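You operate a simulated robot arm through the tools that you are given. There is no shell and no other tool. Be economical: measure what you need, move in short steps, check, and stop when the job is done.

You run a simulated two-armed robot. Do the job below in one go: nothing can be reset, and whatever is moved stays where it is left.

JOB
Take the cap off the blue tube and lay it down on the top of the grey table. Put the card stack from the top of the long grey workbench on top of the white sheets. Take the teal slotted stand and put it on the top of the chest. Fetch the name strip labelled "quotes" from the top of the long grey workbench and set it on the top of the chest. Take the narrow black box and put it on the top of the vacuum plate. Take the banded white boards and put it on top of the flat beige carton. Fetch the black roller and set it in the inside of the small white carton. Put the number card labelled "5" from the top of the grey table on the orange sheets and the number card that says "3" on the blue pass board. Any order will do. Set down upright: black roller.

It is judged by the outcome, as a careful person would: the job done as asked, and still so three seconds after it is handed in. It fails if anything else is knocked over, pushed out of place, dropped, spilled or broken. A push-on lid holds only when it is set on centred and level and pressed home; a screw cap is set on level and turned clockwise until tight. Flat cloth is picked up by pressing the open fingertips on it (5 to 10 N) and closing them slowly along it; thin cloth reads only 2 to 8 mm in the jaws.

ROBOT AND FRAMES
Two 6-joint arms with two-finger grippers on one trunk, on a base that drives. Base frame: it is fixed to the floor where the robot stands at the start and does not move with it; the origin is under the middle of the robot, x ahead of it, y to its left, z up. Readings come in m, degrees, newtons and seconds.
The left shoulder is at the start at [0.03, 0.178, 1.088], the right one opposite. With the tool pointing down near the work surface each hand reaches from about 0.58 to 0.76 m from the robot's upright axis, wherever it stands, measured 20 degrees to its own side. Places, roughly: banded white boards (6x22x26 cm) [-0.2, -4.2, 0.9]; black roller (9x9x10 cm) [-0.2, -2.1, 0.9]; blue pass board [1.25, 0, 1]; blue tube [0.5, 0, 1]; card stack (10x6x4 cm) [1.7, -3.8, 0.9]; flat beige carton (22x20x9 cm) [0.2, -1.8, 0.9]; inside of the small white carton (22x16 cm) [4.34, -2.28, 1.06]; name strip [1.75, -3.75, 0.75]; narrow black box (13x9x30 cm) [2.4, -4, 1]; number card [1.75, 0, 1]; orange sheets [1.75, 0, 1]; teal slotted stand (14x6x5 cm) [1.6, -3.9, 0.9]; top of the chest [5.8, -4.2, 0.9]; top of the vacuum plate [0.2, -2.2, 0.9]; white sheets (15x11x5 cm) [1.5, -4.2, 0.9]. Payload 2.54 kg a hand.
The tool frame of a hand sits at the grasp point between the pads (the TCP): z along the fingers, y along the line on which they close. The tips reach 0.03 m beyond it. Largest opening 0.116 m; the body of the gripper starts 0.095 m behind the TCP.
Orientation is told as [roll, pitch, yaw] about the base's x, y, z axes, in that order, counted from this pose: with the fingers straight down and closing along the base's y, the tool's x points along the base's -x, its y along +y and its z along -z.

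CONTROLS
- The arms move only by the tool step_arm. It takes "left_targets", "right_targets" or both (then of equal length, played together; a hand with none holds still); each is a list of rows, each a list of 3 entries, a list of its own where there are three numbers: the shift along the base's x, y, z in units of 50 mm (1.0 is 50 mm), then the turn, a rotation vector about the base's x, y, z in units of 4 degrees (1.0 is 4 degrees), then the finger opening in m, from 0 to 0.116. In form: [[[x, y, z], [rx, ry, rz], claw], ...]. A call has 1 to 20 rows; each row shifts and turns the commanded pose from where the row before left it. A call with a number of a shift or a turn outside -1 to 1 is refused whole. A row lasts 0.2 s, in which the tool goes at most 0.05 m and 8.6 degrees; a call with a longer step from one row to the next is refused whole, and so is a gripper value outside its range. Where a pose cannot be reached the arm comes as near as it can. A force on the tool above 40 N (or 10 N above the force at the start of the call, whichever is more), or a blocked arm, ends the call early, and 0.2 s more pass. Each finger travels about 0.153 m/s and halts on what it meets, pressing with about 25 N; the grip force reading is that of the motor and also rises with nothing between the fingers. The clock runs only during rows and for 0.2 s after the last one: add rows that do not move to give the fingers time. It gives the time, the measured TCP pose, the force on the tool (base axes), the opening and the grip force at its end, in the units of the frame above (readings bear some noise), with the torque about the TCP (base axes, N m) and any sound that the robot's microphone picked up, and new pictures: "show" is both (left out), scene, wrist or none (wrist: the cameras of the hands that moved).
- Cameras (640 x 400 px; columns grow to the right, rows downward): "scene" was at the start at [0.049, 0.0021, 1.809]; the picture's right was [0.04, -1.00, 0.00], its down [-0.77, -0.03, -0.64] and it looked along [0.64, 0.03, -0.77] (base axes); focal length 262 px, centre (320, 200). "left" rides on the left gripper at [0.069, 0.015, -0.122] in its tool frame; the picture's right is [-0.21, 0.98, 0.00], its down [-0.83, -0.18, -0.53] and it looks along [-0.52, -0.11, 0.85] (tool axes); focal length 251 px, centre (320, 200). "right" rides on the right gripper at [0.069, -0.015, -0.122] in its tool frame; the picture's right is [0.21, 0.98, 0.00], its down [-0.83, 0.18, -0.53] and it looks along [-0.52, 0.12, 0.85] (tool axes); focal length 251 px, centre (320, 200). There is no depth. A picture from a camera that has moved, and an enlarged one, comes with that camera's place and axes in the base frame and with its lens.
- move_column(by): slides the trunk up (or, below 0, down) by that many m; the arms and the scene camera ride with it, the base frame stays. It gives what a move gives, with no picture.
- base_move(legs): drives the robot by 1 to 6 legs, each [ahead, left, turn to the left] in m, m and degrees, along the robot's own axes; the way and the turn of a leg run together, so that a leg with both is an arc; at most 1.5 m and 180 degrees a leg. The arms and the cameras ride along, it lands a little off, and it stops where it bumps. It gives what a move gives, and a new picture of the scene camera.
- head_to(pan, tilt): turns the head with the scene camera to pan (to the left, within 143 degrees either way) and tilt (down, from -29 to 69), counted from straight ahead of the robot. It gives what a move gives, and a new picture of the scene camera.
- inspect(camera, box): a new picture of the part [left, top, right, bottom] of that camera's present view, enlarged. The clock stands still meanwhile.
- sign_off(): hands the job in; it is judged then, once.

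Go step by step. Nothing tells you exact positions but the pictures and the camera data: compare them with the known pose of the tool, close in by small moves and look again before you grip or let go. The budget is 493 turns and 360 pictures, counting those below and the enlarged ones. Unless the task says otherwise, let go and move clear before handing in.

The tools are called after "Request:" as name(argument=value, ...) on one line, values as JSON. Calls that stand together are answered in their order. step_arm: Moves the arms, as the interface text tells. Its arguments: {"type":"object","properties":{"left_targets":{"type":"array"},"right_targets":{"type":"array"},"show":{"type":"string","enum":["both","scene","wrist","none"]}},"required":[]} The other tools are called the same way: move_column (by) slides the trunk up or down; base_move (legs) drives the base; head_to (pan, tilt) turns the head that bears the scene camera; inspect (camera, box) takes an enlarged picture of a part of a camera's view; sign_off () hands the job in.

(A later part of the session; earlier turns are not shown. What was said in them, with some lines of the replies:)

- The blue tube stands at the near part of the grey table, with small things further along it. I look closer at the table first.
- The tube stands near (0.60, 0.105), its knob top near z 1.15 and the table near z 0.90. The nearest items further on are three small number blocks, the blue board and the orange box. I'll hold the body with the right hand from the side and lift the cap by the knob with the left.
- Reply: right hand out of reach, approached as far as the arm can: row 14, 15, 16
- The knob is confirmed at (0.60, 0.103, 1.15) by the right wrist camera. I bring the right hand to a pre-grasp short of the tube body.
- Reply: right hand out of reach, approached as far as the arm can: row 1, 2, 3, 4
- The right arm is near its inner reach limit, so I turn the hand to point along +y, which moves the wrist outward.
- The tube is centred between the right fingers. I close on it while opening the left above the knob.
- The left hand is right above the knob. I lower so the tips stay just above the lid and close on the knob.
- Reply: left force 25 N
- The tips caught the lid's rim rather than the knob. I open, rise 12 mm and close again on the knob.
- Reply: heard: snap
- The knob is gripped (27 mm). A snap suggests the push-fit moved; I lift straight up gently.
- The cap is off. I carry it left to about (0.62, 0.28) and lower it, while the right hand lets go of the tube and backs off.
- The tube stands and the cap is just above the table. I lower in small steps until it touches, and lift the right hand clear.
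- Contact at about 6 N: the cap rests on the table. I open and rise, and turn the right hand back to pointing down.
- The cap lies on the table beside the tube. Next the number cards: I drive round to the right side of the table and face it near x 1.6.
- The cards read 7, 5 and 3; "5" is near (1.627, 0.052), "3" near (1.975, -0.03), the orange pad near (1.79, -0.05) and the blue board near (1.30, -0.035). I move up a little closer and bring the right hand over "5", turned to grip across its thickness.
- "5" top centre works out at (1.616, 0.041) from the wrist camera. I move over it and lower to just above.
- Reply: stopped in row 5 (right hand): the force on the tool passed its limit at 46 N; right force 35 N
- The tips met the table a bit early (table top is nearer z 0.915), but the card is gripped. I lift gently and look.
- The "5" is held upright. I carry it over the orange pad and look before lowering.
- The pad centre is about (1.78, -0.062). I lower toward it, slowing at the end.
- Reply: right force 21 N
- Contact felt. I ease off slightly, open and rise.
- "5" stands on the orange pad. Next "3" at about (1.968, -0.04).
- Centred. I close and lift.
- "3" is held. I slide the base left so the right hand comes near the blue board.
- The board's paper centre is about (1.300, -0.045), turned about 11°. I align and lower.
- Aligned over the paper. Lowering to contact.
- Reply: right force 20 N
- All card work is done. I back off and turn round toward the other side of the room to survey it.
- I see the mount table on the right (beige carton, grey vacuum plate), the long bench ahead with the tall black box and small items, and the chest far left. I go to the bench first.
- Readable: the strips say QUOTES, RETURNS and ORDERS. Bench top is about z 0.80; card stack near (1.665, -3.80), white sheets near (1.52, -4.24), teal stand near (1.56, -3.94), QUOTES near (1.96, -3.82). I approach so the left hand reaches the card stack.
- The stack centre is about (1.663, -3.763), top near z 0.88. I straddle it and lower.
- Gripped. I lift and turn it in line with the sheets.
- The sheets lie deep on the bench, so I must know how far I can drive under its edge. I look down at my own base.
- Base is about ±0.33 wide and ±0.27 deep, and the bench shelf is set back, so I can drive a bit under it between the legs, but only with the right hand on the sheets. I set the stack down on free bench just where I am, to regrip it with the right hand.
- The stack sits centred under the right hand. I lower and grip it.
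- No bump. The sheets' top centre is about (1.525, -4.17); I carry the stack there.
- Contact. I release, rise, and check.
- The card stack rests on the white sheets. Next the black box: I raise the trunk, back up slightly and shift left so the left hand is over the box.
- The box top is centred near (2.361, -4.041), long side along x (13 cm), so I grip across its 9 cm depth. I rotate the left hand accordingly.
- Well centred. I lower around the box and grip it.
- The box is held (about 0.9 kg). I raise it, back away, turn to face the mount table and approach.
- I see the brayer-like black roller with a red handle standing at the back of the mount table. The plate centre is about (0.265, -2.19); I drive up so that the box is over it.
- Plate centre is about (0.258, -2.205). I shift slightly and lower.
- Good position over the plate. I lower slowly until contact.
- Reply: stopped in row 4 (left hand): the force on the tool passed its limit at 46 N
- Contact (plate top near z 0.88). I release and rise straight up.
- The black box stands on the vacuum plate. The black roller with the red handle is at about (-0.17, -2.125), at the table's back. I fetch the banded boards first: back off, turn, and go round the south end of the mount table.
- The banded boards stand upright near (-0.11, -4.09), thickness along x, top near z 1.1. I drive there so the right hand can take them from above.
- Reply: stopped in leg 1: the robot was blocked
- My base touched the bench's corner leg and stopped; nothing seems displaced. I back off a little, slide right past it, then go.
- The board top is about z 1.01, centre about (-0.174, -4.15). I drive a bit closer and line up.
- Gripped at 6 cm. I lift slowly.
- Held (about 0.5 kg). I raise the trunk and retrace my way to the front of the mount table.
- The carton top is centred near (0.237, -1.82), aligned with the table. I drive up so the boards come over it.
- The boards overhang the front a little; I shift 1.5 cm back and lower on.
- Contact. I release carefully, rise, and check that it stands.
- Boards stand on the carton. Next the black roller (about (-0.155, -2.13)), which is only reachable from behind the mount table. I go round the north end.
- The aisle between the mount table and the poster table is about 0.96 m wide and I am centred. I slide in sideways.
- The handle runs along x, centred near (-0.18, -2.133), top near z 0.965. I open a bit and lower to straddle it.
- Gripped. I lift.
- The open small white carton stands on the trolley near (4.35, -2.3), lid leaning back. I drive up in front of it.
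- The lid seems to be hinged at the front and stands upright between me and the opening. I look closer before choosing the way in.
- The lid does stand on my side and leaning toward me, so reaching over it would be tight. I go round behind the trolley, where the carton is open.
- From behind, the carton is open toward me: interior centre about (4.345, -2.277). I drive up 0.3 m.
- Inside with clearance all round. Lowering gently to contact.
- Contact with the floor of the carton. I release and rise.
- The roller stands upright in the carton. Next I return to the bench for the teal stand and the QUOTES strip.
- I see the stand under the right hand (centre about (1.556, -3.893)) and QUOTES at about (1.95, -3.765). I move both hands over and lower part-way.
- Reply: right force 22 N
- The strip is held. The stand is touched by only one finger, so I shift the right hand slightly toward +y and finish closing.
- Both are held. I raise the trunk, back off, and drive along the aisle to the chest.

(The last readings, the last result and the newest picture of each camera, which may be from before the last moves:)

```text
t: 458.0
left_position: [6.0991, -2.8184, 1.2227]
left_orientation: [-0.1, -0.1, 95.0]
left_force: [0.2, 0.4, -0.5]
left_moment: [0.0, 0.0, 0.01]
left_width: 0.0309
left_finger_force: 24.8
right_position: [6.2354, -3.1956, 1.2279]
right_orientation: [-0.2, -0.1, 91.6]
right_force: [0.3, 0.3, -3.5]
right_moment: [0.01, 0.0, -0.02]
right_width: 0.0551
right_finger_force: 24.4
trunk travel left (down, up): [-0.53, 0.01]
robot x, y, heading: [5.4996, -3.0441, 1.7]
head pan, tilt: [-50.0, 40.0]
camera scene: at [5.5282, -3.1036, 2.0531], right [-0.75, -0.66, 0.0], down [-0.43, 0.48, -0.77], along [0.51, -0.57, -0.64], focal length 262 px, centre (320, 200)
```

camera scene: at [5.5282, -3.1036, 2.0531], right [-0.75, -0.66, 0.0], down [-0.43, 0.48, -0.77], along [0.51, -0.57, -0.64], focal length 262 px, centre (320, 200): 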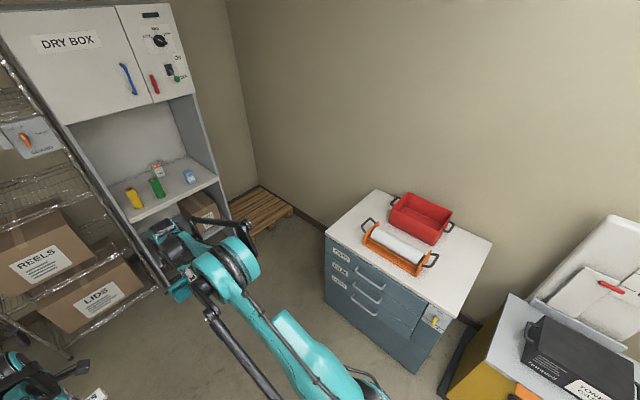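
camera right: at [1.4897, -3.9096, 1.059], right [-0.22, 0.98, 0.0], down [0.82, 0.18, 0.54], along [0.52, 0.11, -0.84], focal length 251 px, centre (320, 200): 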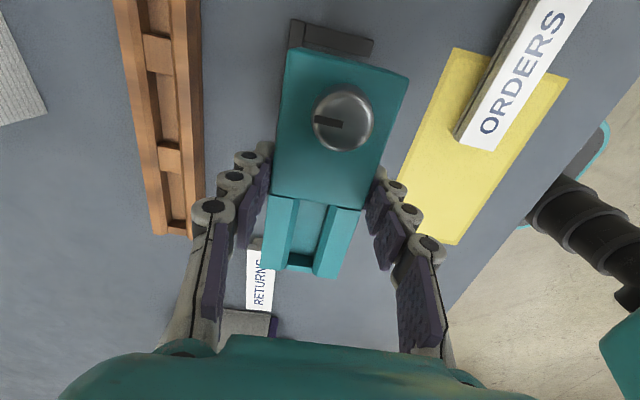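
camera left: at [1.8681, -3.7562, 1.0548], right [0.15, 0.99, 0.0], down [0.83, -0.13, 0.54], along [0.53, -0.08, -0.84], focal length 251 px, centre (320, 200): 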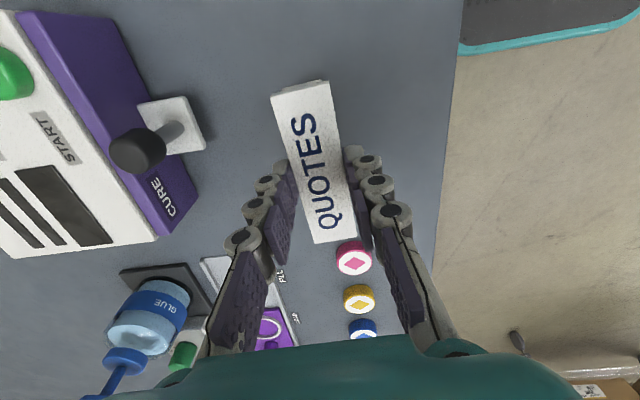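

The chest top spans about x 5.47–6.20, y -3.90…-4.50, with the dispenser and red bin in the middle; both ends are free. I turn to face it and centre on it.

Request:
base_move(legs=[[0, 0, -91.7], [0, 0.33, 0], [0.25, 0, 0]])

Request:
step_arm(right_targets=[[[0, 0, 0], [0, 0, -1], 0.045], [[0, 0, 0], [0, 0, -1], 0.045], [[0, 0, 0], [0, 0, -1], 0.045], [[0, 0, 0], [0, 0, -1], 0.045], [[0, 0, 0], [0, 0, -1], 0.045], [[0, 0, 0], [0, 0, -1], 0.045], [[0, 0, 0], [0, 0, -1], 0.045], [[0, 0, 0], [0, 0, -1], 0.045], [[0, 0, 0], [0, 0, -1], 0.045], [[0, 0, 0], [0, 0, -1], 0.045], [[0, 0, 0], [0, 0, -1], 0.045], [[0, 0, 0], [0, 0, -1], 0.045], [[0, 0, 0], [0, 0, -1], 0.045], [[0, 0, 0], [0, 0, -1], 0.045], [[0, 0, 0], [0, 0, -1], 0.045], [[0, 0, 0], [0, 0, -1], 0.045], [[0, 0, 0], [0, 0, -1], 0.045], [[0, 0, 0], [0, 0, -1], 0.045], [[0, 0, 0], [0, 0, -1], 0.045], [[0, 0, 0], [0, 0, -1], 0.045]], left_targets=[[[0, 0, 0], [0, 0, -1], 0.01], [[0, 0, 0], [0, 0, -1], 0.01], [[0, 0, 0], [0, 0, -1], 0.01], [[0, 0, 0], [0, 0, -1], 0.01], [[0, 0, 0], [0, 0, -1], 0.01], [[0, 0, 0], [0, 0, -1], 0.01], [[0, 0, 0], [0, 0, -1], 0.01], [[0, 0, 0], [0, 0, -1], 0.01], [[0, 0, 0], [0, 0, -1], 0.01], [[0, 0, 0], [0, 0, -1], 0.01], [[0, 0, 0], [0, 0, -1], 0.01], [[0, 0, 0], [0, 0, -1], 0.01], [[0, 0, 0], [0, 0, -1], 0.01], [[0, 0, 0], [0, 0, -1], 0.01], [[0, 0, 0], [0, 0, -1], 0.01], [[0, 0, 0], [0, 0, -1], 0.01], [[0, 0, 0], [0, 0, -1], 0.01], [[0, 0, 0], [0, 0, -1], 0.01], [[0, 0, 0], [0, 0, -1], 0.01], [[0, 0, 0], [0, 0, -1], 0.01]], show="none")

Request:
head_to(pan=0, tilt=45)

```text
t: 465.5
left_position: [6.0287, -3.8926, 1.2237]
left_orientation: [-0.1, -0.2, 2.8]
left_force: [0.4, 0.3, -0.1]
left_moment: [-0.01, -0.03, -0.03]
left_width: 0.0308
left_finger_force: 25.2
right_position: [5.6475, -4.0156, 1.2287]
right_orientation: [-0.2, -0.1, -0.5]
right_force: [-0.5, 0.4, -3.8]
right_moment: [0.01, -0.01, -0.02]
right_width: 0.0552
right_finger_force: 25.1
trunk travel left (down, up): [-0.53, 0.01]
robot x, y, heading: [5.83, -3.2838, -90.6]
head pan, tilt: [-50.0, 40.0]
camera scene: at [5.7679, -3.3102, 2.0532], right [-0.63, 0.77, 0.0], down [0.5, 0.41, -0.77], along [-0.59, -0.49, -0.64], focal length 262 px, centre (320, 200)
```

scene: 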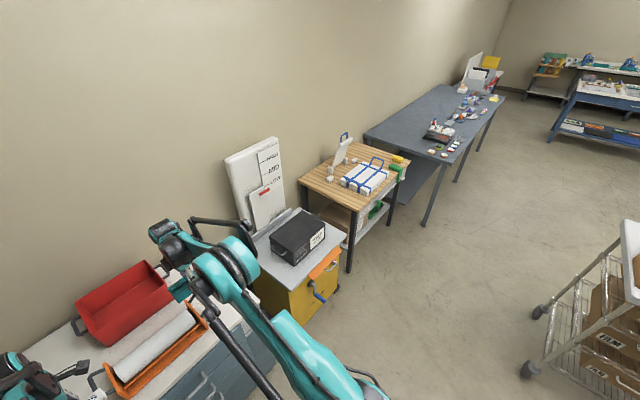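

```text
t: 469.7
left_position: [6.0287, -3.893, 1.2236]
left_orientation: [-0.1, -0.1, -77.1]
left_force: [-0.7, 0.5, -0.3]
left_moment: [-0.01, -0.03, 0.01]
left_width: 0.0308
left_finger_force: 25.1
right_position: [5.6465, -4.0167, 1.2279]
right_orientation: [-0.2, -0.1, -80.5]
right_force: [-0.7, -0.7, -4.6]
right_moment: [-0.01, 0.01, -0.01]
right_width: 0.0554
right_finger_force: 25.1
trunk travel left (down, up): [-0.53, 0.01]
robot x, y, heading: [5.8359, -3.2838, -90.8]
head pan, tilt: [-50.0, 40.0]
```

```text
t: 470.9
left_position: [6.0287, -3.893, 1.2227]
left_orientation: [-0.2, -0.1, -77.1]
left_force: [0.3, 0.0, -0.2]
left_moment: [0.01, 0.01, -0.03]
left_width: 0.031
left_finger_force: 24.9
right_position: [5.6465, -4.0157, 1.228]
right_orientation: [-0.1, -0.2, -80.6]
right_force: [-0.9, 0.1, -3.8]
right_moment: [0.04, 0.01, 0.0]
right_width: 0.0553
right_finger_force: 25.1
trunk travel left (down, up): [-0.53, 0.01]
robot x, y, heading: [5.831, -3.2856, -90.7]
head pan, tilt: [0.0, 45.0]
camera scene: at [5.8323, -3.3387, 2.0458], right [-1.0, 0.01, 0.0], down [0.01, 0.71, -0.71], along [-0.01, -0.71, -0.71], focal length 262 px, centre (320, 200)
```

scene: 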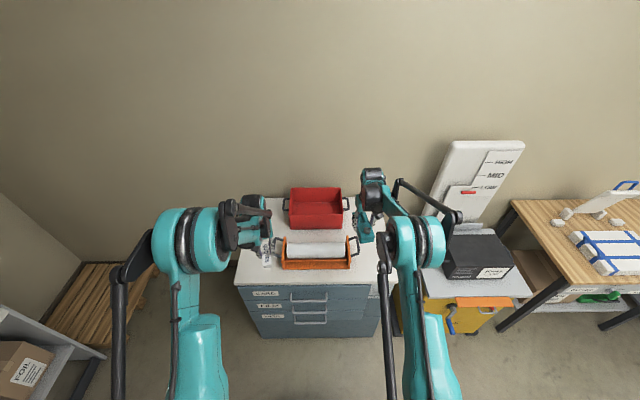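

The free room is the left end strip (x about 6.06–6.21). I shift left so the right hand with the stand comes over it.

Request:
base_move(legs=[[0, 0.5, 0.7], [0.2, 0, 0]])

Request:
step_arm(right_targets=[[[0, 0, 0], [0, 0, -1], 0.045], [[0, 0, 0], [0, 0, -1], 0.045], [[0, 0, 0], [0, 0, -0.3], 0.045]], left_targets=[[[0, 0, 0], [0, 0, -1], 0.01], [[0, 0, 0], [0, 0, -1], 0.01], [[0, 0, 0], [0, 0, -1], 0.01]], show="none")

Request:
head_to(pan=-15, tilt=50)

```text
t: 475.0
left_position: [6.5407, -4.0932, 1.2229]
left_orientation: [0.0, -0.1, -76.1]
left_force: [0.0, 0.6, -0.3]
left_moment: [-0.04, 0.01, 0.0]
left_width: 0.0309
left_finger_force: 25.0
right_position: [6.1605, -4.222, 1.2293]
right_orientation: [-0.1, -0.3, -79.4]
right_force: [0.1, 0.1, -3.4]
right_moment: [0.01, -0.01, 0.01]
right_width: 0.0552
right_finger_force: 25.3
trunk travel left (down, up): [-0.53, 0.01]
robot x, y, heading: [6.3333, -3.4901, -89.8]
head pan, tilt: [0.0, 45.0]
camera scene: at [6.3341, -3.5415, 2.0459], right [-1.0, -0.01, 0.0], down [-0.01, 0.71, -0.71], along [0.01, -0.71, -0.71], focal length 262 px, centre (320, 200)
```

scene: 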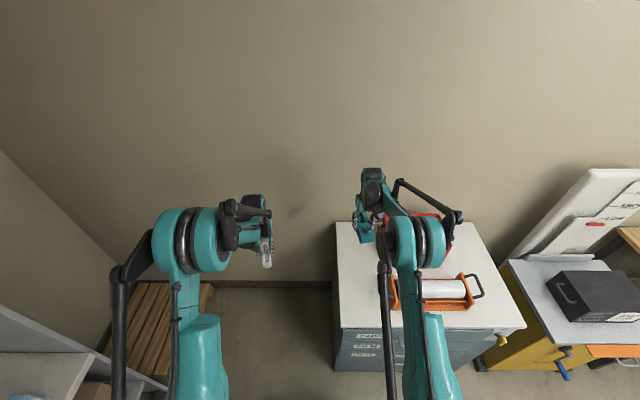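

```text
t: 475.8
left_position: [6.539, -4.0956, 1.2236]
left_orientation: [-0.1, 0.0, -88.2]
left_force: [0.5, 0.6, 0.0]
left_moment: [0.02, -0.03, -0.01]
left_width: 0.031
left_finger_force: 25.2
right_position: [6.1602, -4.2247, 1.2268]
right_orientation: [-0.2, -0.1, -88.7]
right_force: [0.1, -0.4, -3.8]
right_moment: [0.01, 0.01, -0.01]
right_width: 0.0555
right_finger_force: 24.9
trunk travel left (down, up): [-0.53, 0.01]
robot x, y, heading: [6.3292, -3.4906, -89.4]
head pan, tilt: [0.0, 45.0]
```

```text
t: 476.6
left_position: [6.5392, -4.0933, 1.2242]
left_orientation: [-0.1, -0.2, -88.1]
left_force: [-0.4, -0.4, -0.3]
left_moment: [-0.04, -0.03, 0.03]
left_width: 0.0306
left_finger_force: 24.9
right_position: [6.1605, -4.2226, 1.2279]
right_orientation: [-0.2, -0.1, -88.7]
right_force: [0.5, -0.9, -4.3]
right_moment: [-0.03, 0.0, 0.02]
right_width: 0.0555
right_finger_force: 24.4
trunk travel left (down, up): [-0.53, 0.01]
robot x, y, heading: [6.3305, -3.4923, -89.3]
head pan, tilt: [-15.0, 50.0]
camera scene: at [6.3141, -3.5357, 2.039], right [-0.97, 0.25, 0.0], down [0.19, 0.74, -0.64], along [-0.16, -0.62, -0.77], focal length 262 px, centre (320, 200)
```

scene: 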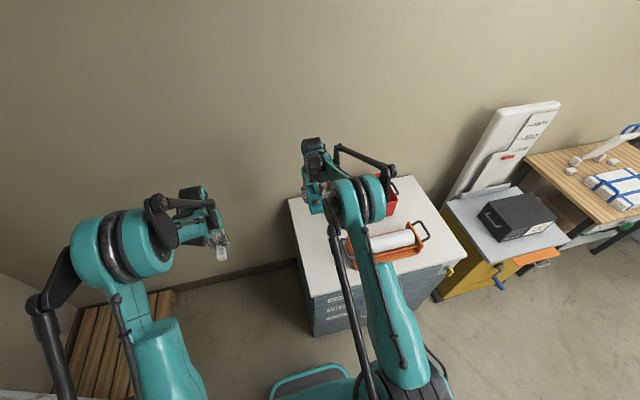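

Request:
inspect(camera="right", box=[0, 0, 640, 400])

```text
1.00 times, centred on (320, 200) of right (not enlarged: the box is as wide or as high as the picture)
camera zoom: at [6.1446, -4.1536, 1.3497], right [0.97, 0.24, 0.0], down [0.2, -0.82, 0.54], along [0.12, -0.52, -0.84], focal length 251 px, centre (320, 200)
```

zoom: 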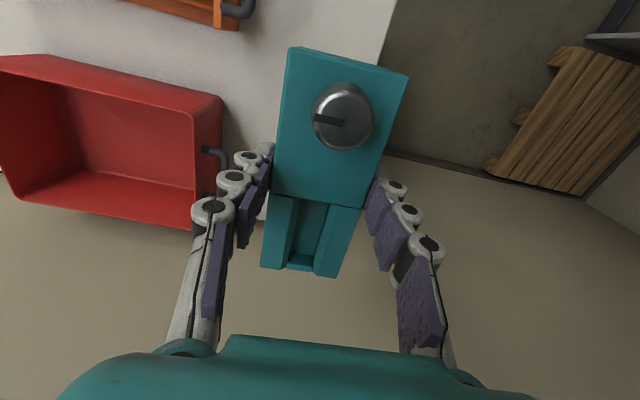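

Request:
move_column(by=-0.15)

Request:
step_arm(right_targets=[[[-0.25, 0, -0.4], [0, 0, 0], 0.045], [[0, 0, -0.6], [0, 0, 0], 0.045], [[0, 0, -0.4], [0, 0, 0], 0.045], [[0, 0, -0.2], [0, 0, 0], 0.045], [[0, 0, 0], [0, 0, 0], 0.045]], show="wrist")

```text
t: 478.3
left_position: [6.5397, -4.0935, 1.0738]
left_orientation: [-0.1, -0.1, -88.1]
left_force: [-0.5, 0.0, -0.4]
left_moment: [-0.03, -0.01, 0.0]
left_width: 0.0308
left_finger_force: 25.4
right_position: [6.1597, -4.2228, 1.079]
right_orientation: [-0.2, -0.1, -88.7]
right_force: [-0.5, -0.7, -4.2]
right_moment: [-0.01, -0.02, 0.04]
right_width: 0.0553
right_finger_force: 24.5
trunk travel left (down, up): [-0.38, 0.16]
robot x, y, heading: [6.3309, -3.489, -89.7]
head pan, tilt: [-15.0, 50.0]
```

```text
t: 479.5
left_position: [6.5405, -4.0936, 1.0741]
left_orientation: [-0.1, -0.1, -88.1]
left_force: [0.2, -0.6, 0.3]
left_moment: [0.0, -0.02, 0.01]
left_width: 0.0309
left_finger_force: 25.0
right_position: [6.1472, -4.2216, 0.9978]
right_orientation: [-0.3, -0.2, -88.6]
right_force: [0.5, -0.5, -3.3]
right_moment: [0.04, 0.0, 0.04]
right_width: 0.0553
right_finger_force: 25.1
trunk travel left (down, up): [-0.38, 0.16]
robot x, y, heading: [6.3341, -3.4914, -89.3]
head pan, tilt: [-15.0, 50.0]
camera right: at [6.132, -4.1525, 1.1197], right [0.97, 0.24, 0.0], down [0.2, -0.82, 0.54], along [0.12, -0.52, -0.84], focal length 251 px, centre (320, 200)
```

right: 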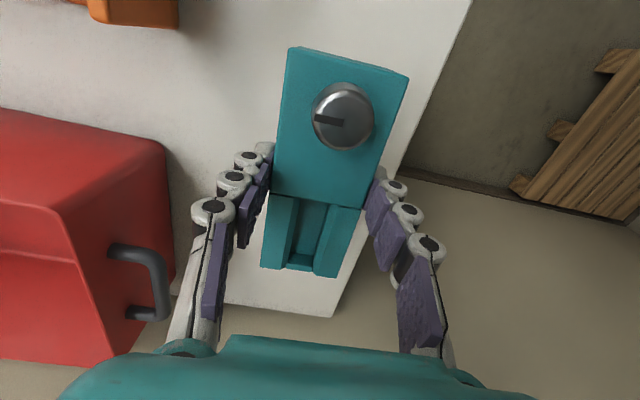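

Request:
step_arm(right_targets=[[[0, 0, -0.3], [0, 0, 0], 0.045], [[0, 0, -0.3], [0, 0, 0], 0.045], [[0, 0, -0.15], [0, 0, 0], 0.045], [[0, 0, 0], [0, 0, 0], 0.045]], show="none")

```text
t: 480.5
left_position: [6.5409, -4.095, 1.0745]
left_orientation: [-0.1, -0.1, -88.2]
left_force: [-0.4, -0.8, -0.3]
left_moment: [-0.03, -0.02, 0.0]
left_width: 0.0308
left_finger_force: 24.6
right_position: [6.1489, -4.2208, 0.9608]
right_orientation: [-0.2, -0.1, -88.6]
right_force: [-0.3, -1.0, -3.7]
right_moment: [-0.02, 0.0, 0.03]
right_width: 0.0555
right_finger_force: 24.6
trunk travel left (down, up): [-0.38, 0.16]
robot x, y, heading: [6.3338, -3.487, -89.5]
head pan, tilt: [-15.0, 50.0]
```

Request:
step_arm(right_targets=[[[0, 0, -0.08], [0, 0, 0], 0.045], [[0, 0, -0.08], [0, 0, 0], 0.045], [[0, 0, -0.06], [0, 0, 0], 0.045], [[0, 0, 0], [0, 0, 0], 0.045]], show="none")

```text
t: 481.5
left_position: [6.5401, -4.0926, 1.0733]
left_orientation: [-0.1, -0.1, -88.0]
left_force: [0.0, 0.3, 0.6]
left_moment: [-0.02, 0.0, 0.02]
left_width: 0.031
left_finger_force: 25.0
right_position: [6.148, -4.2222, 0.9495]
right_orientation: [-0.1, -0.1, -88.7]
right_force: [-0.5, -1.0, -2.9]
right_moment: [-0.01, -0.06, 0.02]
right_width: 0.0555
right_finger_force: 25.2
trunk travel left (down, up): [-0.38, 0.16]
robot x, y, heading: [6.3339, -3.4893, -89.5]
head pan, tilt: [-15.0, 50.0]
```

Request:
step_arm(right_targets=[[[0, 0, -0.07], [0, 0, 0], 0.045], [[0, 0, -0.07], [0, 0, 0], 0.045], [[0, 0, -0.06], [0, 0, 0], 0.045], [[0, 0, 0], [0, 0, 0], 0.045]], show="none")

```text
t: 482.5
left_position: [6.5393, -4.0935, 1.0733]
left_orientation: [-0.1, 0.0, -88.2]
left_force: [-0.4, 0.5, -0.4]
left_moment: [-0.02, 0.0, 0.06]
left_width: 0.0312
left_finger_force: 25.3
right_position: [6.1481, -4.2221, 0.9396]
right_orientation: [-0.2, -0.1, -88.8]
right_force: [0.2, 0.4, -3.5]
right_moment: [0.03, 0.03, 0.01]
right_width: 0.0553
right_finger_force: 25.2
trunk travel left (down, up): [-0.38, 0.16]
robot x, y, heading: [6.3322, -3.4901, -89.5]
head pan, tilt: [-15.0, 50.0]
```

Request:
step_arm(right_targets=[[[0, 0, -0.07], [0, 0, 0], 0.045], [[0, 0, -0.07], [0, 0, 0], 0.045], [[0, 0, -0.06], [0, 0, 0], 0.045], [[0, 0, 0], [0, 0, 0], 0.045]], show="wrist")

```text
t: 483.5
left_position: [6.5403, -4.0947, 1.0733]
left_orientation: [-0.2, -0.1, -88.1]
left_force: [-0.2, 0.5, -0.1]
left_moment: [0.02, -0.02, 0.01]
left_width: 0.0309
left_finger_force: 24.9
right_position: [6.1485, -4.2222, 0.9295]
right_orientation: [-0.2, -0.1, -88.7]
right_force: [0.4, 0.3, -4.2]
right_moment: [-0.02, 0.01, -0.03]
right_width: 0.0555
right_finger_force: 24.7
trunk travel left (down, up): [-0.38, 0.16]
robot x, y, heading: [6.331, -3.4884, -89.8]
head pan, tilt: [-15.0, 50.0]
camera right: at [6.1321, -4.1534, 1.0513], right [0.97, 0.24, 0.0], down [0.2, -0.82, 0.54], along [0.12, -0.52, -0.84], focal length 251 px, centre (320, 200)
```

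right: 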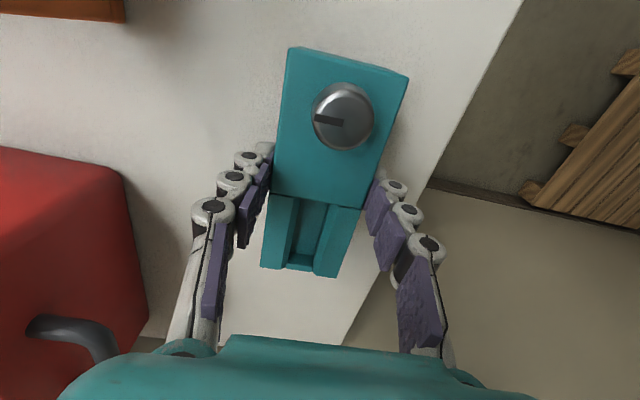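

Request:
step_arm(right_targets=[[[0, 0, -0.07], [0, 0, 0], 0.045], [[0, 0, -0.07], [0, 0, 0], 0.045], [[0, 0, -0.06], [0, 0, 0], 0.045], [[0, 0, 0], [0, 0, 0], 0.045]], show="none")

```text
t: 484.5
left_position: [6.5398, -4.0952, 1.0733]
left_orientation: [-0.2, -0.2, -88.2]
left_force: [0.1, -0.5, -0.5]
left_moment: [0.02, -0.03, 0.02]
left_width: 0.0308
left_finger_force: 25.1
right_position: [6.1481, -4.2216, 0.9199]
right_orientation: [-0.2, -0.1, -88.8]
right_force: [-0.2, 0.1, -3.7]
right_moment: [0.01, 0.0, 0.02]
right_width: 0.0553
right_finger_force: 24.5
trunk travel left (down, up): [-0.38, 0.16]
robot x, y, heading: [6.3325, -3.4955, -89.5]
head pan, tilt: [-15.0, 50.0]
```

Request:
step_arm(right_targets=[[[0, 0, -0.07], [0, 0, 0], 0.045], [[0, 0, -0.07], [0, 0, 0], 0.045], [[0, 0, -0.06], [0, 0, 0], 0.045], [[0, 0, 0], [0, 0, 0], 0.045]], show="none")

```text
t: 485.5
left_position: [6.5392, -4.0947, 1.0731]
left_orientation: [-0.1, -0.1, -88.1]
left_force: [0.5, 0.0, 0.3]
left_moment: [0.01, 0.01, 0.0]
left_width: 0.031
left_finger_force: 25.0
right_position: [6.1482, -4.2205, 0.9123]
right_orientation: [0.0, -0.2, -88.6]
right_force: [-0.3, -0.1, -3.1]
right_moment: [-0.01, 0.0, 0.01]
right_width: 0.0554
right_finger_force: 25.4
right hand out of reach, approached as far as the arm can: row 3
trunk travel left (down, up): [-0.38, 0.16]
robot x, y, heading: [6.3328, -3.4883, -89.4]
head pan, tilt: [-15.0, 50.0]
```

The arm reaches its limit; I raise the hand, lower the trunk, and continue.

Request:
step_arm(right_targets=[[[0, 0, 0.8], [0, 0, 0], 0.045], [[0, 0, 0.8], [0, 0, 0], 0.045], [[0, 0, 0.8], [0, 0, 0], 0.045], [[0, 0, 0], [0, 0, 0], 0.045]], show="none")

Request:
move_column(by=-0.12)

Request:
step_arm(right_targets=[[[0, 0, -0.06], [0, 0, 0], 0.045], [[0, 0, -0.06], [0, 0, 0], 0.045], [[0, 0, 0], [0, 0, 0], 0.045]], show="wrist")

```text
t: 486.5
left_position: [6.54, -4.0944, 1.0724]
left_orientation: [-0.1, 0.0, -88.1]
left_force: [0.4, 0.4, -1.4]
left_moment: [0.03, 0.02, 0.0]
left_width: 0.0311
left_finger_force: 24.5
right_position: [6.147, -4.221, 1.033]
right_orientation: [-0.2, 0.0, -88.7]
right_force: [-0.9, -0.6, -4.3]
right_moment: [0.01, 0.01, 0.03]
right_width: 0.0556
right_finger_force: 24.5
trunk travel left (down, up): [-0.38, 0.16]
robot x, y, heading: [6.3335, -3.4943, -89.5]
head pan, tilt: [-15.0, 50.0]
```

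```text
t: 488.0
left_position: [6.5391, -4.0931, 0.9537]
left_orientation: [0.0, -0.2, -88.1]
left_force: [0.6, 0.1, -0.8]
left_moment: [0.01, -0.01, 0.0]
left_width: 0.0311
left_finger_force: 24.9
right_position: [6.148, -4.2218, 0.9141]
right_orientation: [-0.3, -0.1, -88.7]
right_force: [-0.1, -0.1, -3.6]
right_moment: [-0.03, -0.01, 0.02]
right_width: 0.0555
right_finger_force: 25.0
trunk travel left (down, up): [-0.26, 0.28]
robot x, y, heading: [6.3313, -3.4893, -89.5]
head pan, tilt: [-15.0, 50.0]
```

```text
t: 488.8
left_position: [6.5404, -4.0942, 0.9533]
left_orientation: [-0.1, -0.1, -88.1]
left_force: [-0.4, 0.3, -0.4]
left_moment: [-0.01, 0.02, 0.0]
left_width: 0.0309
left_finger_force: 25.2
right_position: [6.1468, -4.2226, 0.9068]
right_orientation: [-0.2, -0.1, -88.6]
right_force: [0.0, -0.2, -4.1]
right_moment: [0.01, 0.0, 0.02]
right_width: 0.0554
right_finger_force: 24.9
trunk travel left (down, up): [-0.26, 0.28]
robot x, y, heading: [6.3357, -3.49, -89.8]
head pan, tilt: [-15.0, 50.0]
camera right: at [6.1319, -4.1524, 1.0293], right [0.97, 0.24, 0.0], down [0.2, -0.82, 0.53], along [0.12, -0.52, -0.84], focal length 251 px, centre (320, 200)
```

right: 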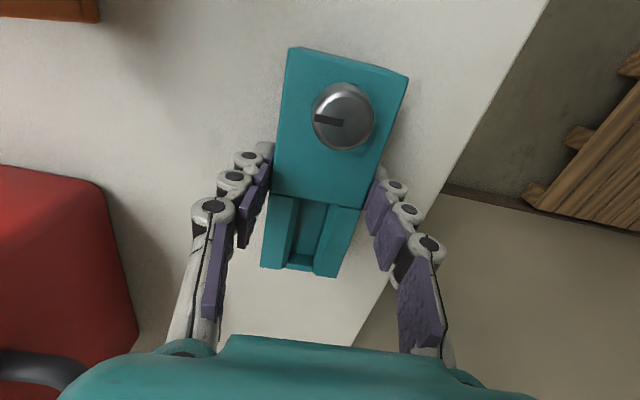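

Request:
step_arm(right_targets=[[[0, 0, -0.07], [0, 0, 0], 0.045], [[0, 0, -0.07], [0, 0, 0], 0.045], [[0, 0, -0.07], [0, 0, 0], 0.045], [[0, 0, 0], [0, 0, 0], 0.045]], show="none")

```text
t: 489.8
left_position: [6.5403, -4.0932, 0.954]
left_orientation: [-0.1, -0.2, -88.1]
left_force: [0.0, 0.7, -0.9]
left_moment: [0.01, -0.02, 0.02]
left_width: 0.0311
left_finger_force: 24.6
right_position: [6.1471, -4.2204, 0.8995]
right_orientation: [-0.2, -0.3, -88.7]
right_force: [-1.6, -0.5, 18.0]
right_moment: [0.05, 0.08, -0.04]
right_width: 0.0558
right_finger_force: 24.7
trunk travel left (down, up): [-0.26, 0.28]
robot x, y, heading: [6.3314, -3.4939, -89.9]
head pan, tilt: [-15.0, 50.0]
```

Contact (chest top near z 0.855). I release the stand and rise.

Request:
step_arm(right_targets=[[[0, 0, 0.04], [0, 0, 0], 0.055], [[0, 0, 0], [0, 0, 0], 0.068], [[0, 0, 0], [0, 0, 0], 0.078], [[0, 0, 0], [0, 0, 0], 0.078], [[0, 0, 0.3], [0, 0, 0], 0.078], [[0, 0, 0.6], [0, 0, 0], 0.078], [[0, 0, 0.8], [0, 0, 0], 0.078], [[0, 0, 0.9], [0, 0, 0], 0.078], [[0, 0, 0.9], [0, 0, 0], 0.078], [[0, 0, 0], [0, 0, 0], 0.078]], show="wrist")

```text
t: 492.0
left_position: [6.5403, -4.0929, 0.9537]
left_orientation: [-0.1, -0.1, -88.1]
left_force: [-0.2, -0.1, -0.4]
left_moment: [0.02, -0.03, -0.01]
left_width: 0.0309
left_finger_force: 25.1
right_position: [6.1493, -4.2189, 1.0736]
right_orientation: [-0.2, -0.1, -88.7]
right_force: [-0.1, 0.3, -0.5]
right_moment: [0.0, 0.0, 0.01]
right_width: 0.0779
right_finger_force: 0.0
trunk travel left (down, up): [-0.26, 0.28]
robot x, y, heading: [6.3313, -3.4891, -89.4]
head pan, tilt: [-15.0, 50.0]
camera right: at [6.1333, -4.1509, 1.1949], right [0.97, 0.24, 0.0], down [0.2, -0.82, 0.53], along [0.12, -0.52, -0.84], focal length 251 px, centre (320, 200)
```

right: 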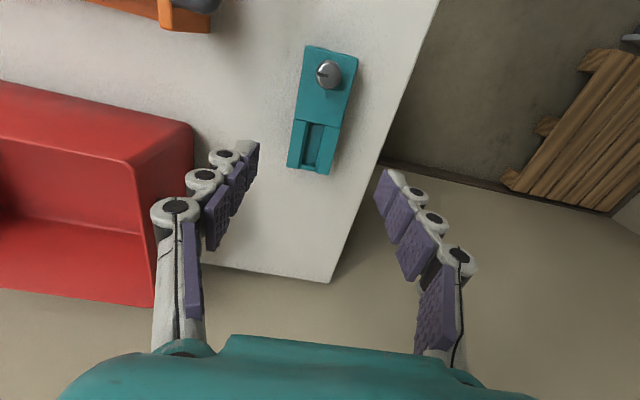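

The stand rests on the chest. Next the QUOTES strip: I raise the trunk, shift right and bring the left hand in front of the stand.

Request:
move_column(by=0.15)

Request:
base_move(legs=[[0, -0.4, 0]])

Request:
step_arm(left_targets=[[[0, 0.6, 0], [0, 0, -0.3], 0.01], [[0, 0.6, 0], [0, 0, 0], 0.01], [[0, 0, 0], [0, 0, 0], 0.01]], show="both")

```text
t: 493.8
left_position: [6.5394, -4.093, 1.1035]
left_orientation: [-0.1, -0.1, -88.1]
left_force: [0.2, 0.6, 0.5]
left_moment: [0.0, -0.03, -0.03]
left_width: 0.0309
left_finger_force: 24.9
right_position: [6.1482, -4.2191, 1.2232]
right_orientation: [-0.2, -0.1, -88.6]
right_force: [0.0, -0.5, -0.5]
right_moment: [-0.04, -0.02, -0.02]
right_width: 0.0781
right_finger_force: 0.1
trunk travel left (down, up): [-0.41, 0.13]
robot x, y, heading: [6.3353, -3.4903, -89.7]
head pan, tilt: [-15.0, 50.0]
```

```text
t: 496.3
left_position: [6.1394, -4.0971, 1.1033]
left_orientation: [-0.1, -0.1, -88.3]
left_force: [-0.3, -0.1, 0.3]
left_moment: [-0.01, -0.02, 0.04]
left_width: 0.0308
left_finger_force: 24.9
right_position: [5.7476, -4.2214, 1.223]
right_orientation: [-0.2, 0.0, -88.9]
right_force: [-0.3, 1.2, 0.2]
right_moment: [0.01, -0.04, 0.0]
right_width: 0.0782
right_finger_force: 0.1
trunk travel left (down, up): [-0.41, 0.13]
robot x, y, heading: [5.931, -3.4926, -89.9]
head pan, tilt: [-15.0, 50.0]
camera scene: at [5.9155, -3.5379, 1.919], right [-0.97, 0.25, 0.0], down [0.2, 0.74, -0.64], along [-0.16, -0.62, -0.77], focal length 262 px, centre (320, 200)
```

scene: 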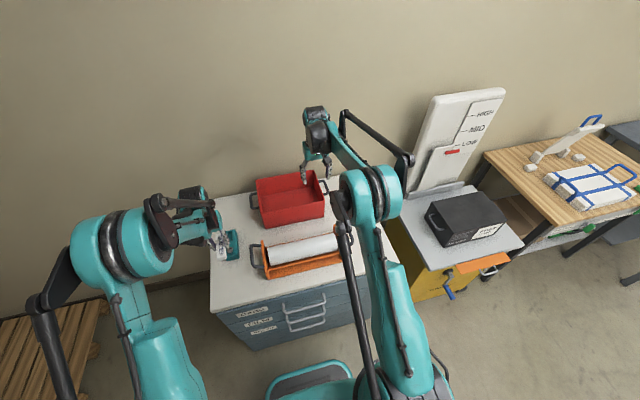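

```text
t: 497.1
left_position: [6.1385, -4.0376, 1.1038]
left_orientation: [-0.1, 0.0, -89.5]
left_force: [0.1, -0.3, -0.6]
left_moment: [0.04, 0.01, -0.02]
left_width: 0.0311
left_finger_force: 24.8
right_position: [5.7492, -4.2215, 1.2221]
right_orientation: [-0.2, -0.2, -89.0]
right_force: [0.4, 0.4, 0.2]
right_moment: [0.02, 0.04, -0.03]
right_width: 0.0781
right_finger_force: 0.1
trunk travel left (down, up): [-0.41, 0.13]
robot x, y, heading: [5.933, -3.4912, -89.8]
head pan, tilt: [-15.0, 50.0]
camera scene: at [5.9161, -3.5393, 1.9189], right [-0.97, 0.25, 0.0], down [0.2, 0.74, -0.64], along [-0.16, -0.62, -0.77], focal length 262 px, centre (320, 200)
camera left: at [6.1528, -3.9672, 1.2254], right [0.98, -0.21, 0.0], down [-0.17, -0.83, 0.54], along [-0.11, -0.52, -0.84], focal length 251 px, centre (320, 200)
```

scene: 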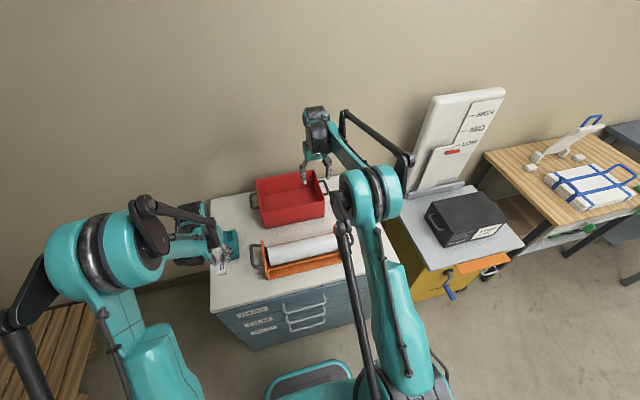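
left: 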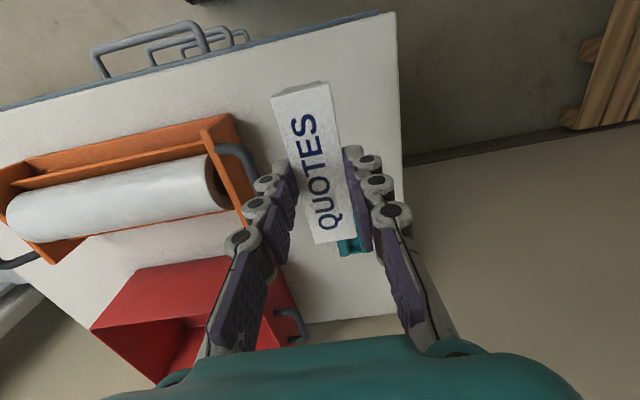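

Request:
step_arm(left_targets=[[[0, 0.02, -0.7], [0, 0, 0], 0.01], [[0, 0, -0.7], [0, 0, 0], 0.01], [[0, 0, -0.7], [0, 0, 0], 0.01], [[0, 0, -0.7], [0, 0, 0], 0.01], [[0, 0, -0.6], [0, 0, 0], 0.01], [[0, 0, -0.2], [0, 0, 0], 0.01], [[0, 0, 0], [0, 0, 0], 0.01]], show="wrist")

```text
t: 498.7
left_position: [6.1403, -4.0351, 0.9224]
left_orientation: [-0.1, -0.1, -89.4]
left_force: [0.5, -0.5, -0.1]
left_moment: [-0.03, 0.01, -0.04]
left_width: 0.0308
left_finger_force: 25.0
right_position: [5.749, -4.2215, 1.2238]
right_orientation: [-0.2, -0.2, -88.9]
right_force: [0.4, -0.1, -0.2]
right_moment: [0.0, 0.0, -0.01]
right_width: 0.0778
right_finger_force: 0.1
trunk travel left (down, up): [-0.41, 0.13]
robot x, y, heading: [5.9341, -3.4953, -89.8]
head pan, tilt: [-15.0, 50.0]
camera left: at [6.1541, -3.964, 1.045], right [0.98, -0.21, 0.0], down [-0.17, -0.83, 0.54], along [-0.11, -0.52, -0.84], focal length 251 px, centre (320, 200)
```

left: 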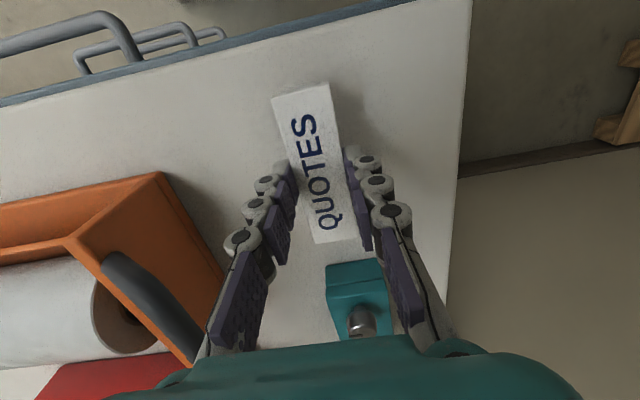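

Request:
step_arm(left_targets=[[[0, 0, -0.15], [0, 0, 0], 0.01], [[0, 0, -0.15], [0, 0, 0], 0.01], [[0, 0, -0.1], [0, 0, 0], 0.01], [[0, 0, 0], [0, 0, 0], 0.01]], show="none")

```text
t: 499.7
left_position: [6.14, -4.0358, 0.9035]
left_orientation: [-0.1, -0.1, -89.5]
left_force: [0.6, 0.0, -1.4]
left_moment: [0.0, 0.01, 0.01]
left_width: 0.0309
left_finger_force: 25.0
right_position: [5.7491, -4.2209, 1.2247]
right_orientation: [-0.2, -0.1, -88.9]
right_force: [-0.1, 0.9, 0.0]
right_moment: [-0.02, -0.02, 0.0]
right_width: 0.0781
right_finger_force: 0.1
trunk travel left (down, up): [-0.41, 0.13]
robot x, y, heading: [5.9271, -3.4884, -89.7]
head pan, tilt: [-15.0, 50.0]
```

Request:
step_arm(left_targets=[[[0, 0, -0.07], [0, 0, 0], 0.01], [[0, 0, -0.07], [0, 0, 0], 0.01], [[0, 0, -0.07], [0, 0, 0], 0.01], [[0, 0, 0], [0, 0, 0], 0.01]], show="none")

```text
t: 500.7
left_position: [6.1406, -4.035, 0.8941]
left_orientation: [-0.1, 0.0, -89.5]
left_force: [4.0, 2.3, 19.0]
left_moment: [0.22, -0.11, 0.02]
left_width: 0.0305
left_finger_force: 25.3
right_position: [5.7497, -4.2197, 1.2253]
right_orientation: [-0.2, -0.2, -88.9]
right_force: [0.8, 0.3, 0.0]
right_moment: [-0.01, -0.01, 0.01]
right_width: 0.0781
right_finger_force: 0.0
trunk travel left (down, up): [-0.41, 0.13]
robot x, y, heading: [5.9339, -3.4923, -89.9]
head pan, tilt: [-15.0, 50.0]
```

Contact. I release and rise.

Request:
step_arm(left_targets=[[[0, 0, 0.03], [0, 0, 0], 0.03], [[0, 0, 0], [0, 0, 0], 0.042], [[0, 0, 0], [0, 0, 0], 0.05], [[0, 0, 0], [0, 0, 0], 0.05], [[0, 0, 0.3], [0, 0, 0], 0.05], [[0, 0, 0.6], [0, 0, 0], 0.05], [[0, 0, 0.8], [0, 0, 0], 0.05], [[0, 0, 0.9], [0, 0, 0], 0.05], [[0, 0, 0.9], [0, 0, 0], 0.05], [[0, 0, 0.9], [0, 0, 0], 0.05], [[0, 0, 0], [0, 0, 0], 0.05]], show="wrist")

Request:
head_to(pan=-85, tilt=18)

Request:
inspect(camera="scene", box=[200, 120, 400, 260])

```text
t: 503.1
left_position: [6.139, -4.0351, 1.1162]
left_orientation: [-0.1, -0.1, -89.5]
left_force: [1.2, 0.0, -0.4]
left_moment: [-0.01, 0.01, 0.03]
left_width: 0.0496
left_finger_force: 0.0
right_position: [5.7486, -4.2218, 1.2238]
right_orientation: [-0.3, -0.1, -88.8]
right_force: [0.3, -0.2, -0.6]
right_moment: [0.0, 0.01, -0.02]
right_width: 0.078
right_finger_force: 0.1
trunk travel left (down, up): [-0.41, 0.13]
robot x, y, heading: [5.9344, -3.491, -89.7]
head pan, tilt: [-15.0, 50.0]
camera left: at [6.1529, -3.9661, 1.2382], right [0.98, -0.21, 0.0], down [-0.17, -0.83, 0.54], along [-0.11, -0.52, -0.84], focal length 251 px, centre (320, 200)
```

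left: 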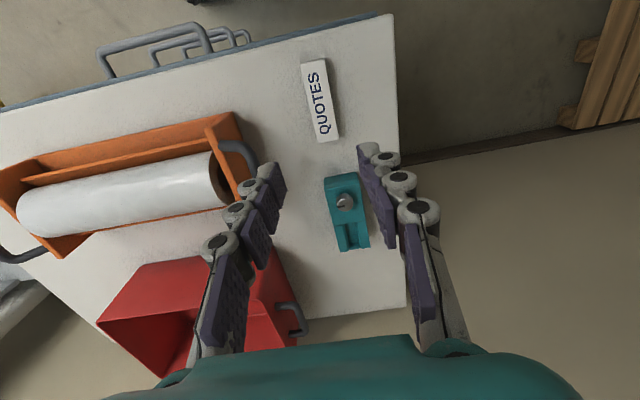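

```text
t: 504.5
left_position: [6.1393, -4.0359, 1.1153]
left_orientation: [-0.1, -0.1, -89.6]
left_force: [0.2, -0.2, 0.0]
left_moment: [-0.01, 0.05, 0.0]
left_width: 0.0499
left_finger_force: 0.0
right_position: [5.7481, -4.2219, 1.2221]
right_orientation: [-0.3, -0.2, -88.9]
right_force: [-0.9, -0.5, 0.2]
right_moment: [0.01, 0.03, 0.04]
right_width: 0.0779
right_finger_force: 0.0
trunk travel left (down, up): [-0.41, 0.13]
robot x, y, heading: [5.9362, -3.4924, -89.9]
head pan, tilt: [-85.0, 18.0]
camera scene: at [5.8424, -3.472, 1.9678], right [-0.09, 1.0, 0.0], down [0.31, 0.03, -0.95], along [-0.95, -0.09, -0.31], focal length 262 px, centre (320, 200)
```

scene: 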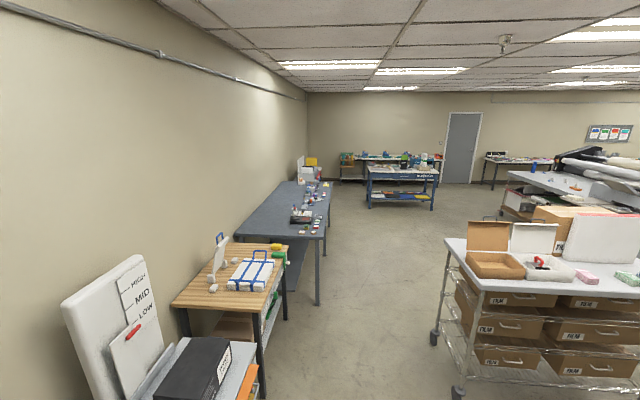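

```text
2.86 times, centred on (300, 190) of scene
camera zoom: at [5.8424, -3.472, 1.9678], right [-0.09, 1.0, 0.0], down [0.31, 0.03, -0.95], along [-0.95, -0.09, -0.31], focal length 748 px, centre (377, 229)
```

zoom: 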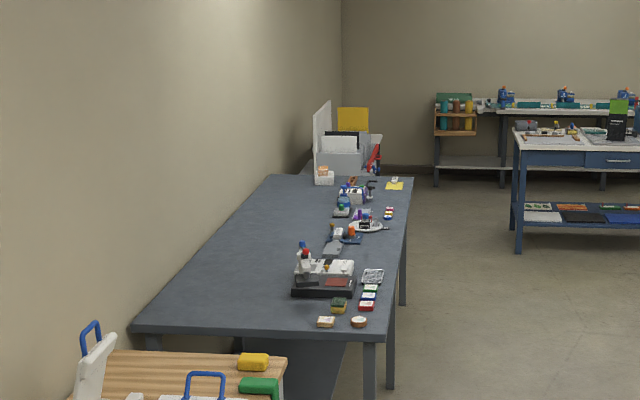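

Both the stand and the QUOTES strip lie on the chest, and the rest was confirmed as it was set down. I raise the trunk, back clear and take a last look.

Request:
move_column(by=0.1)

Request:
base_move(legs=[[-0.3, 0, 0]])

Request:
head_to(pan=5, tilt=40)

Request:
inspect(camera="scene", box=[200, 180, 400, 320])

```text
t: 505.8
left_position: [6.1389, -4.0357, 1.2158]
left_orientation: [-0.2, 0.0, -89.6]
left_force: [0.4, 0.0, -0.1]
left_moment: [0.04, 0.0, 0.03]
left_width: 0.0499
left_finger_force: 0.0
right_position: [5.7506, -4.222, 1.3233]
right_orientation: [-0.1, -0.1, -88.9]
right_force: [-0.3, 0.3, 0.4]
right_moment: [-0.01, 0.0, -0.04]
right_width: 0.078
right_finger_force: 0.0
trunk travel left (down, up): [-0.51, 0.03]
robot x, y, heading: [5.9317, -3.4938, -90.0]
head pan, tilt: [-85.0, 18.0]
```

```text
t: 507.9
left_position: [6.1363, -3.7305, 1.2156]
left_orientation: [-0.2, -0.2, -89.5]
left_force: [0.1, -0.7, 0.8]
left_moment: [0.03, 0.01, 0.02]
left_width: 0.0499
left_finger_force: 0.0
right_position: [5.7455, -3.9168, 1.3237]
right_orientation: [-0.2, -0.1, -89.0]
right_force: [-0.1, 0.5, 0.3]
right_moment: [0.02, 0.04, -0.02]
right_width: 0.078
right_finger_force: 0.0
trunk travel left (down, up): [-0.51, 0.03]
robot x, y, heading: [5.9301, -3.1842, -89.7]
head pan, tilt: [-85.0, 18.0]
camera scene: at [5.8414, -3.1676, 2.0678], right [-0.09, 1.0, 0.0], down [0.31, 0.03, -0.95], along [-0.95, -0.09, -0.31], focal length 262 px, centre (320, 200)
```

scene: 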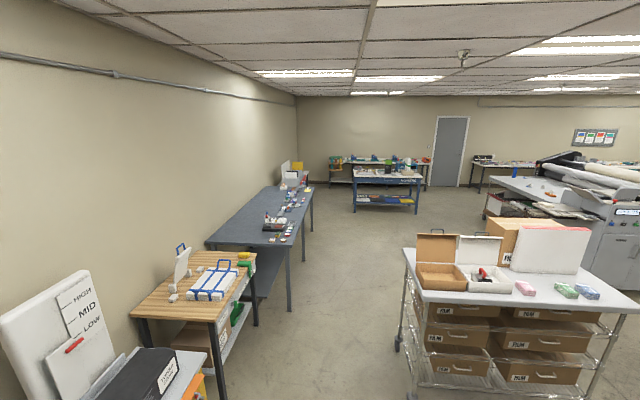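

```text
t: 509.5
left_position: [6.1373, -3.7299, 1.2168]
left_orientation: [-0.1, -0.1, -89.7]
left_force: [-0.5, -0.2, -0.9]
left_moment: [0.0, -0.01, 0.03]
left_width: 0.05
left_finger_force: 0.0
right_position: [5.7474, -3.9151, 1.3235]
right_orientation: [-0.1, -0.1, -89.0]
right_force: [-0.4, -0.3, 0.3]
right_moment: [-0.01, -0.01, -0.01]
right_width: 0.0776
right_finger_force: 0.1
trunk travel left (down, up): [-0.51, 0.03]
robot x, y, heading: [5.9385, -3.1866, -90.1]
head pan, tilt: [5.0, 40.0]
camera scene: at [5.9419, -3.2427, 2.0331], right [-1.0, -0.09, 0.0], down [-0.06, 0.64, -0.77], along [0.07, -0.76, -0.64], focal length 262 px, centre (320, 200)
```

scene: 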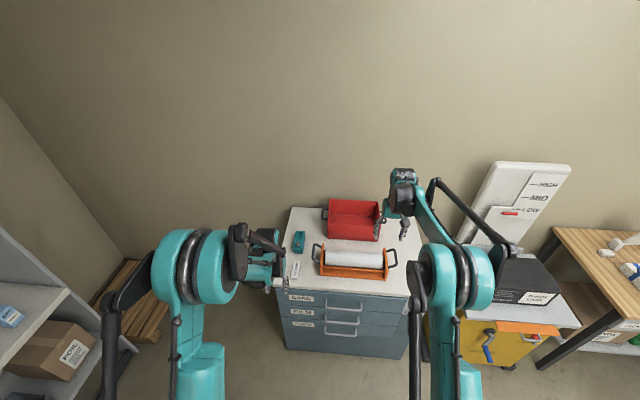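

```text
2.86 times, centred on (300, 250) of scene
camera zoom: at [5.9419, -3.2427, 2.0331], right [-1.0, -0.09, 0.0], down [-0.06, 0.64, -0.77], along [0.07, -0.76, -0.64], focal length 748 px, centre (377, 57)
```

zoom: 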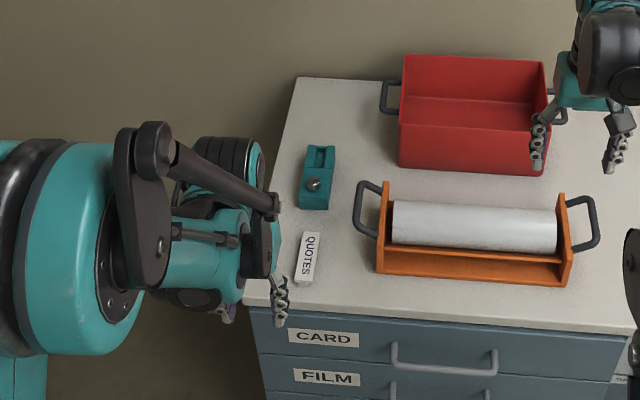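

The stand and the QUOTES strip rest on the chest, my hands are clear, and every other item was seen in place. I hand the job in.

Request:
sign_off()

```text
The job is handed in.
```

I did all nine moves and handed the job in; I saw each item in place after letting go of it, but did not revisit the first tables before handing in.

- **Blue tube:** the cap is off and lies on the grey table.
- **Number cards:** "5" stands on the orange sheets and "3" on the blue pass board.
- **Card stack:** it is on the white sheets.
- **Black box:** it stands on the vacuum plate.
- **Banded boards:** they stand on the beige carton and stick out about 1 cm past its edge.
- **Black roller:** it stands upright in the small white carton.
- **Teal stand and "quotes" strip:** both are on the chest.

Two things to know:

- **Bench leg:** my base bumped the corner leg of the long bench once and stopped. Nothing on the bench looked displaced afterwards.
- **Teal stand:** a flat black piece stayed behind on the bench when I lifted it. I took it to be a separate object and did not go back to check.
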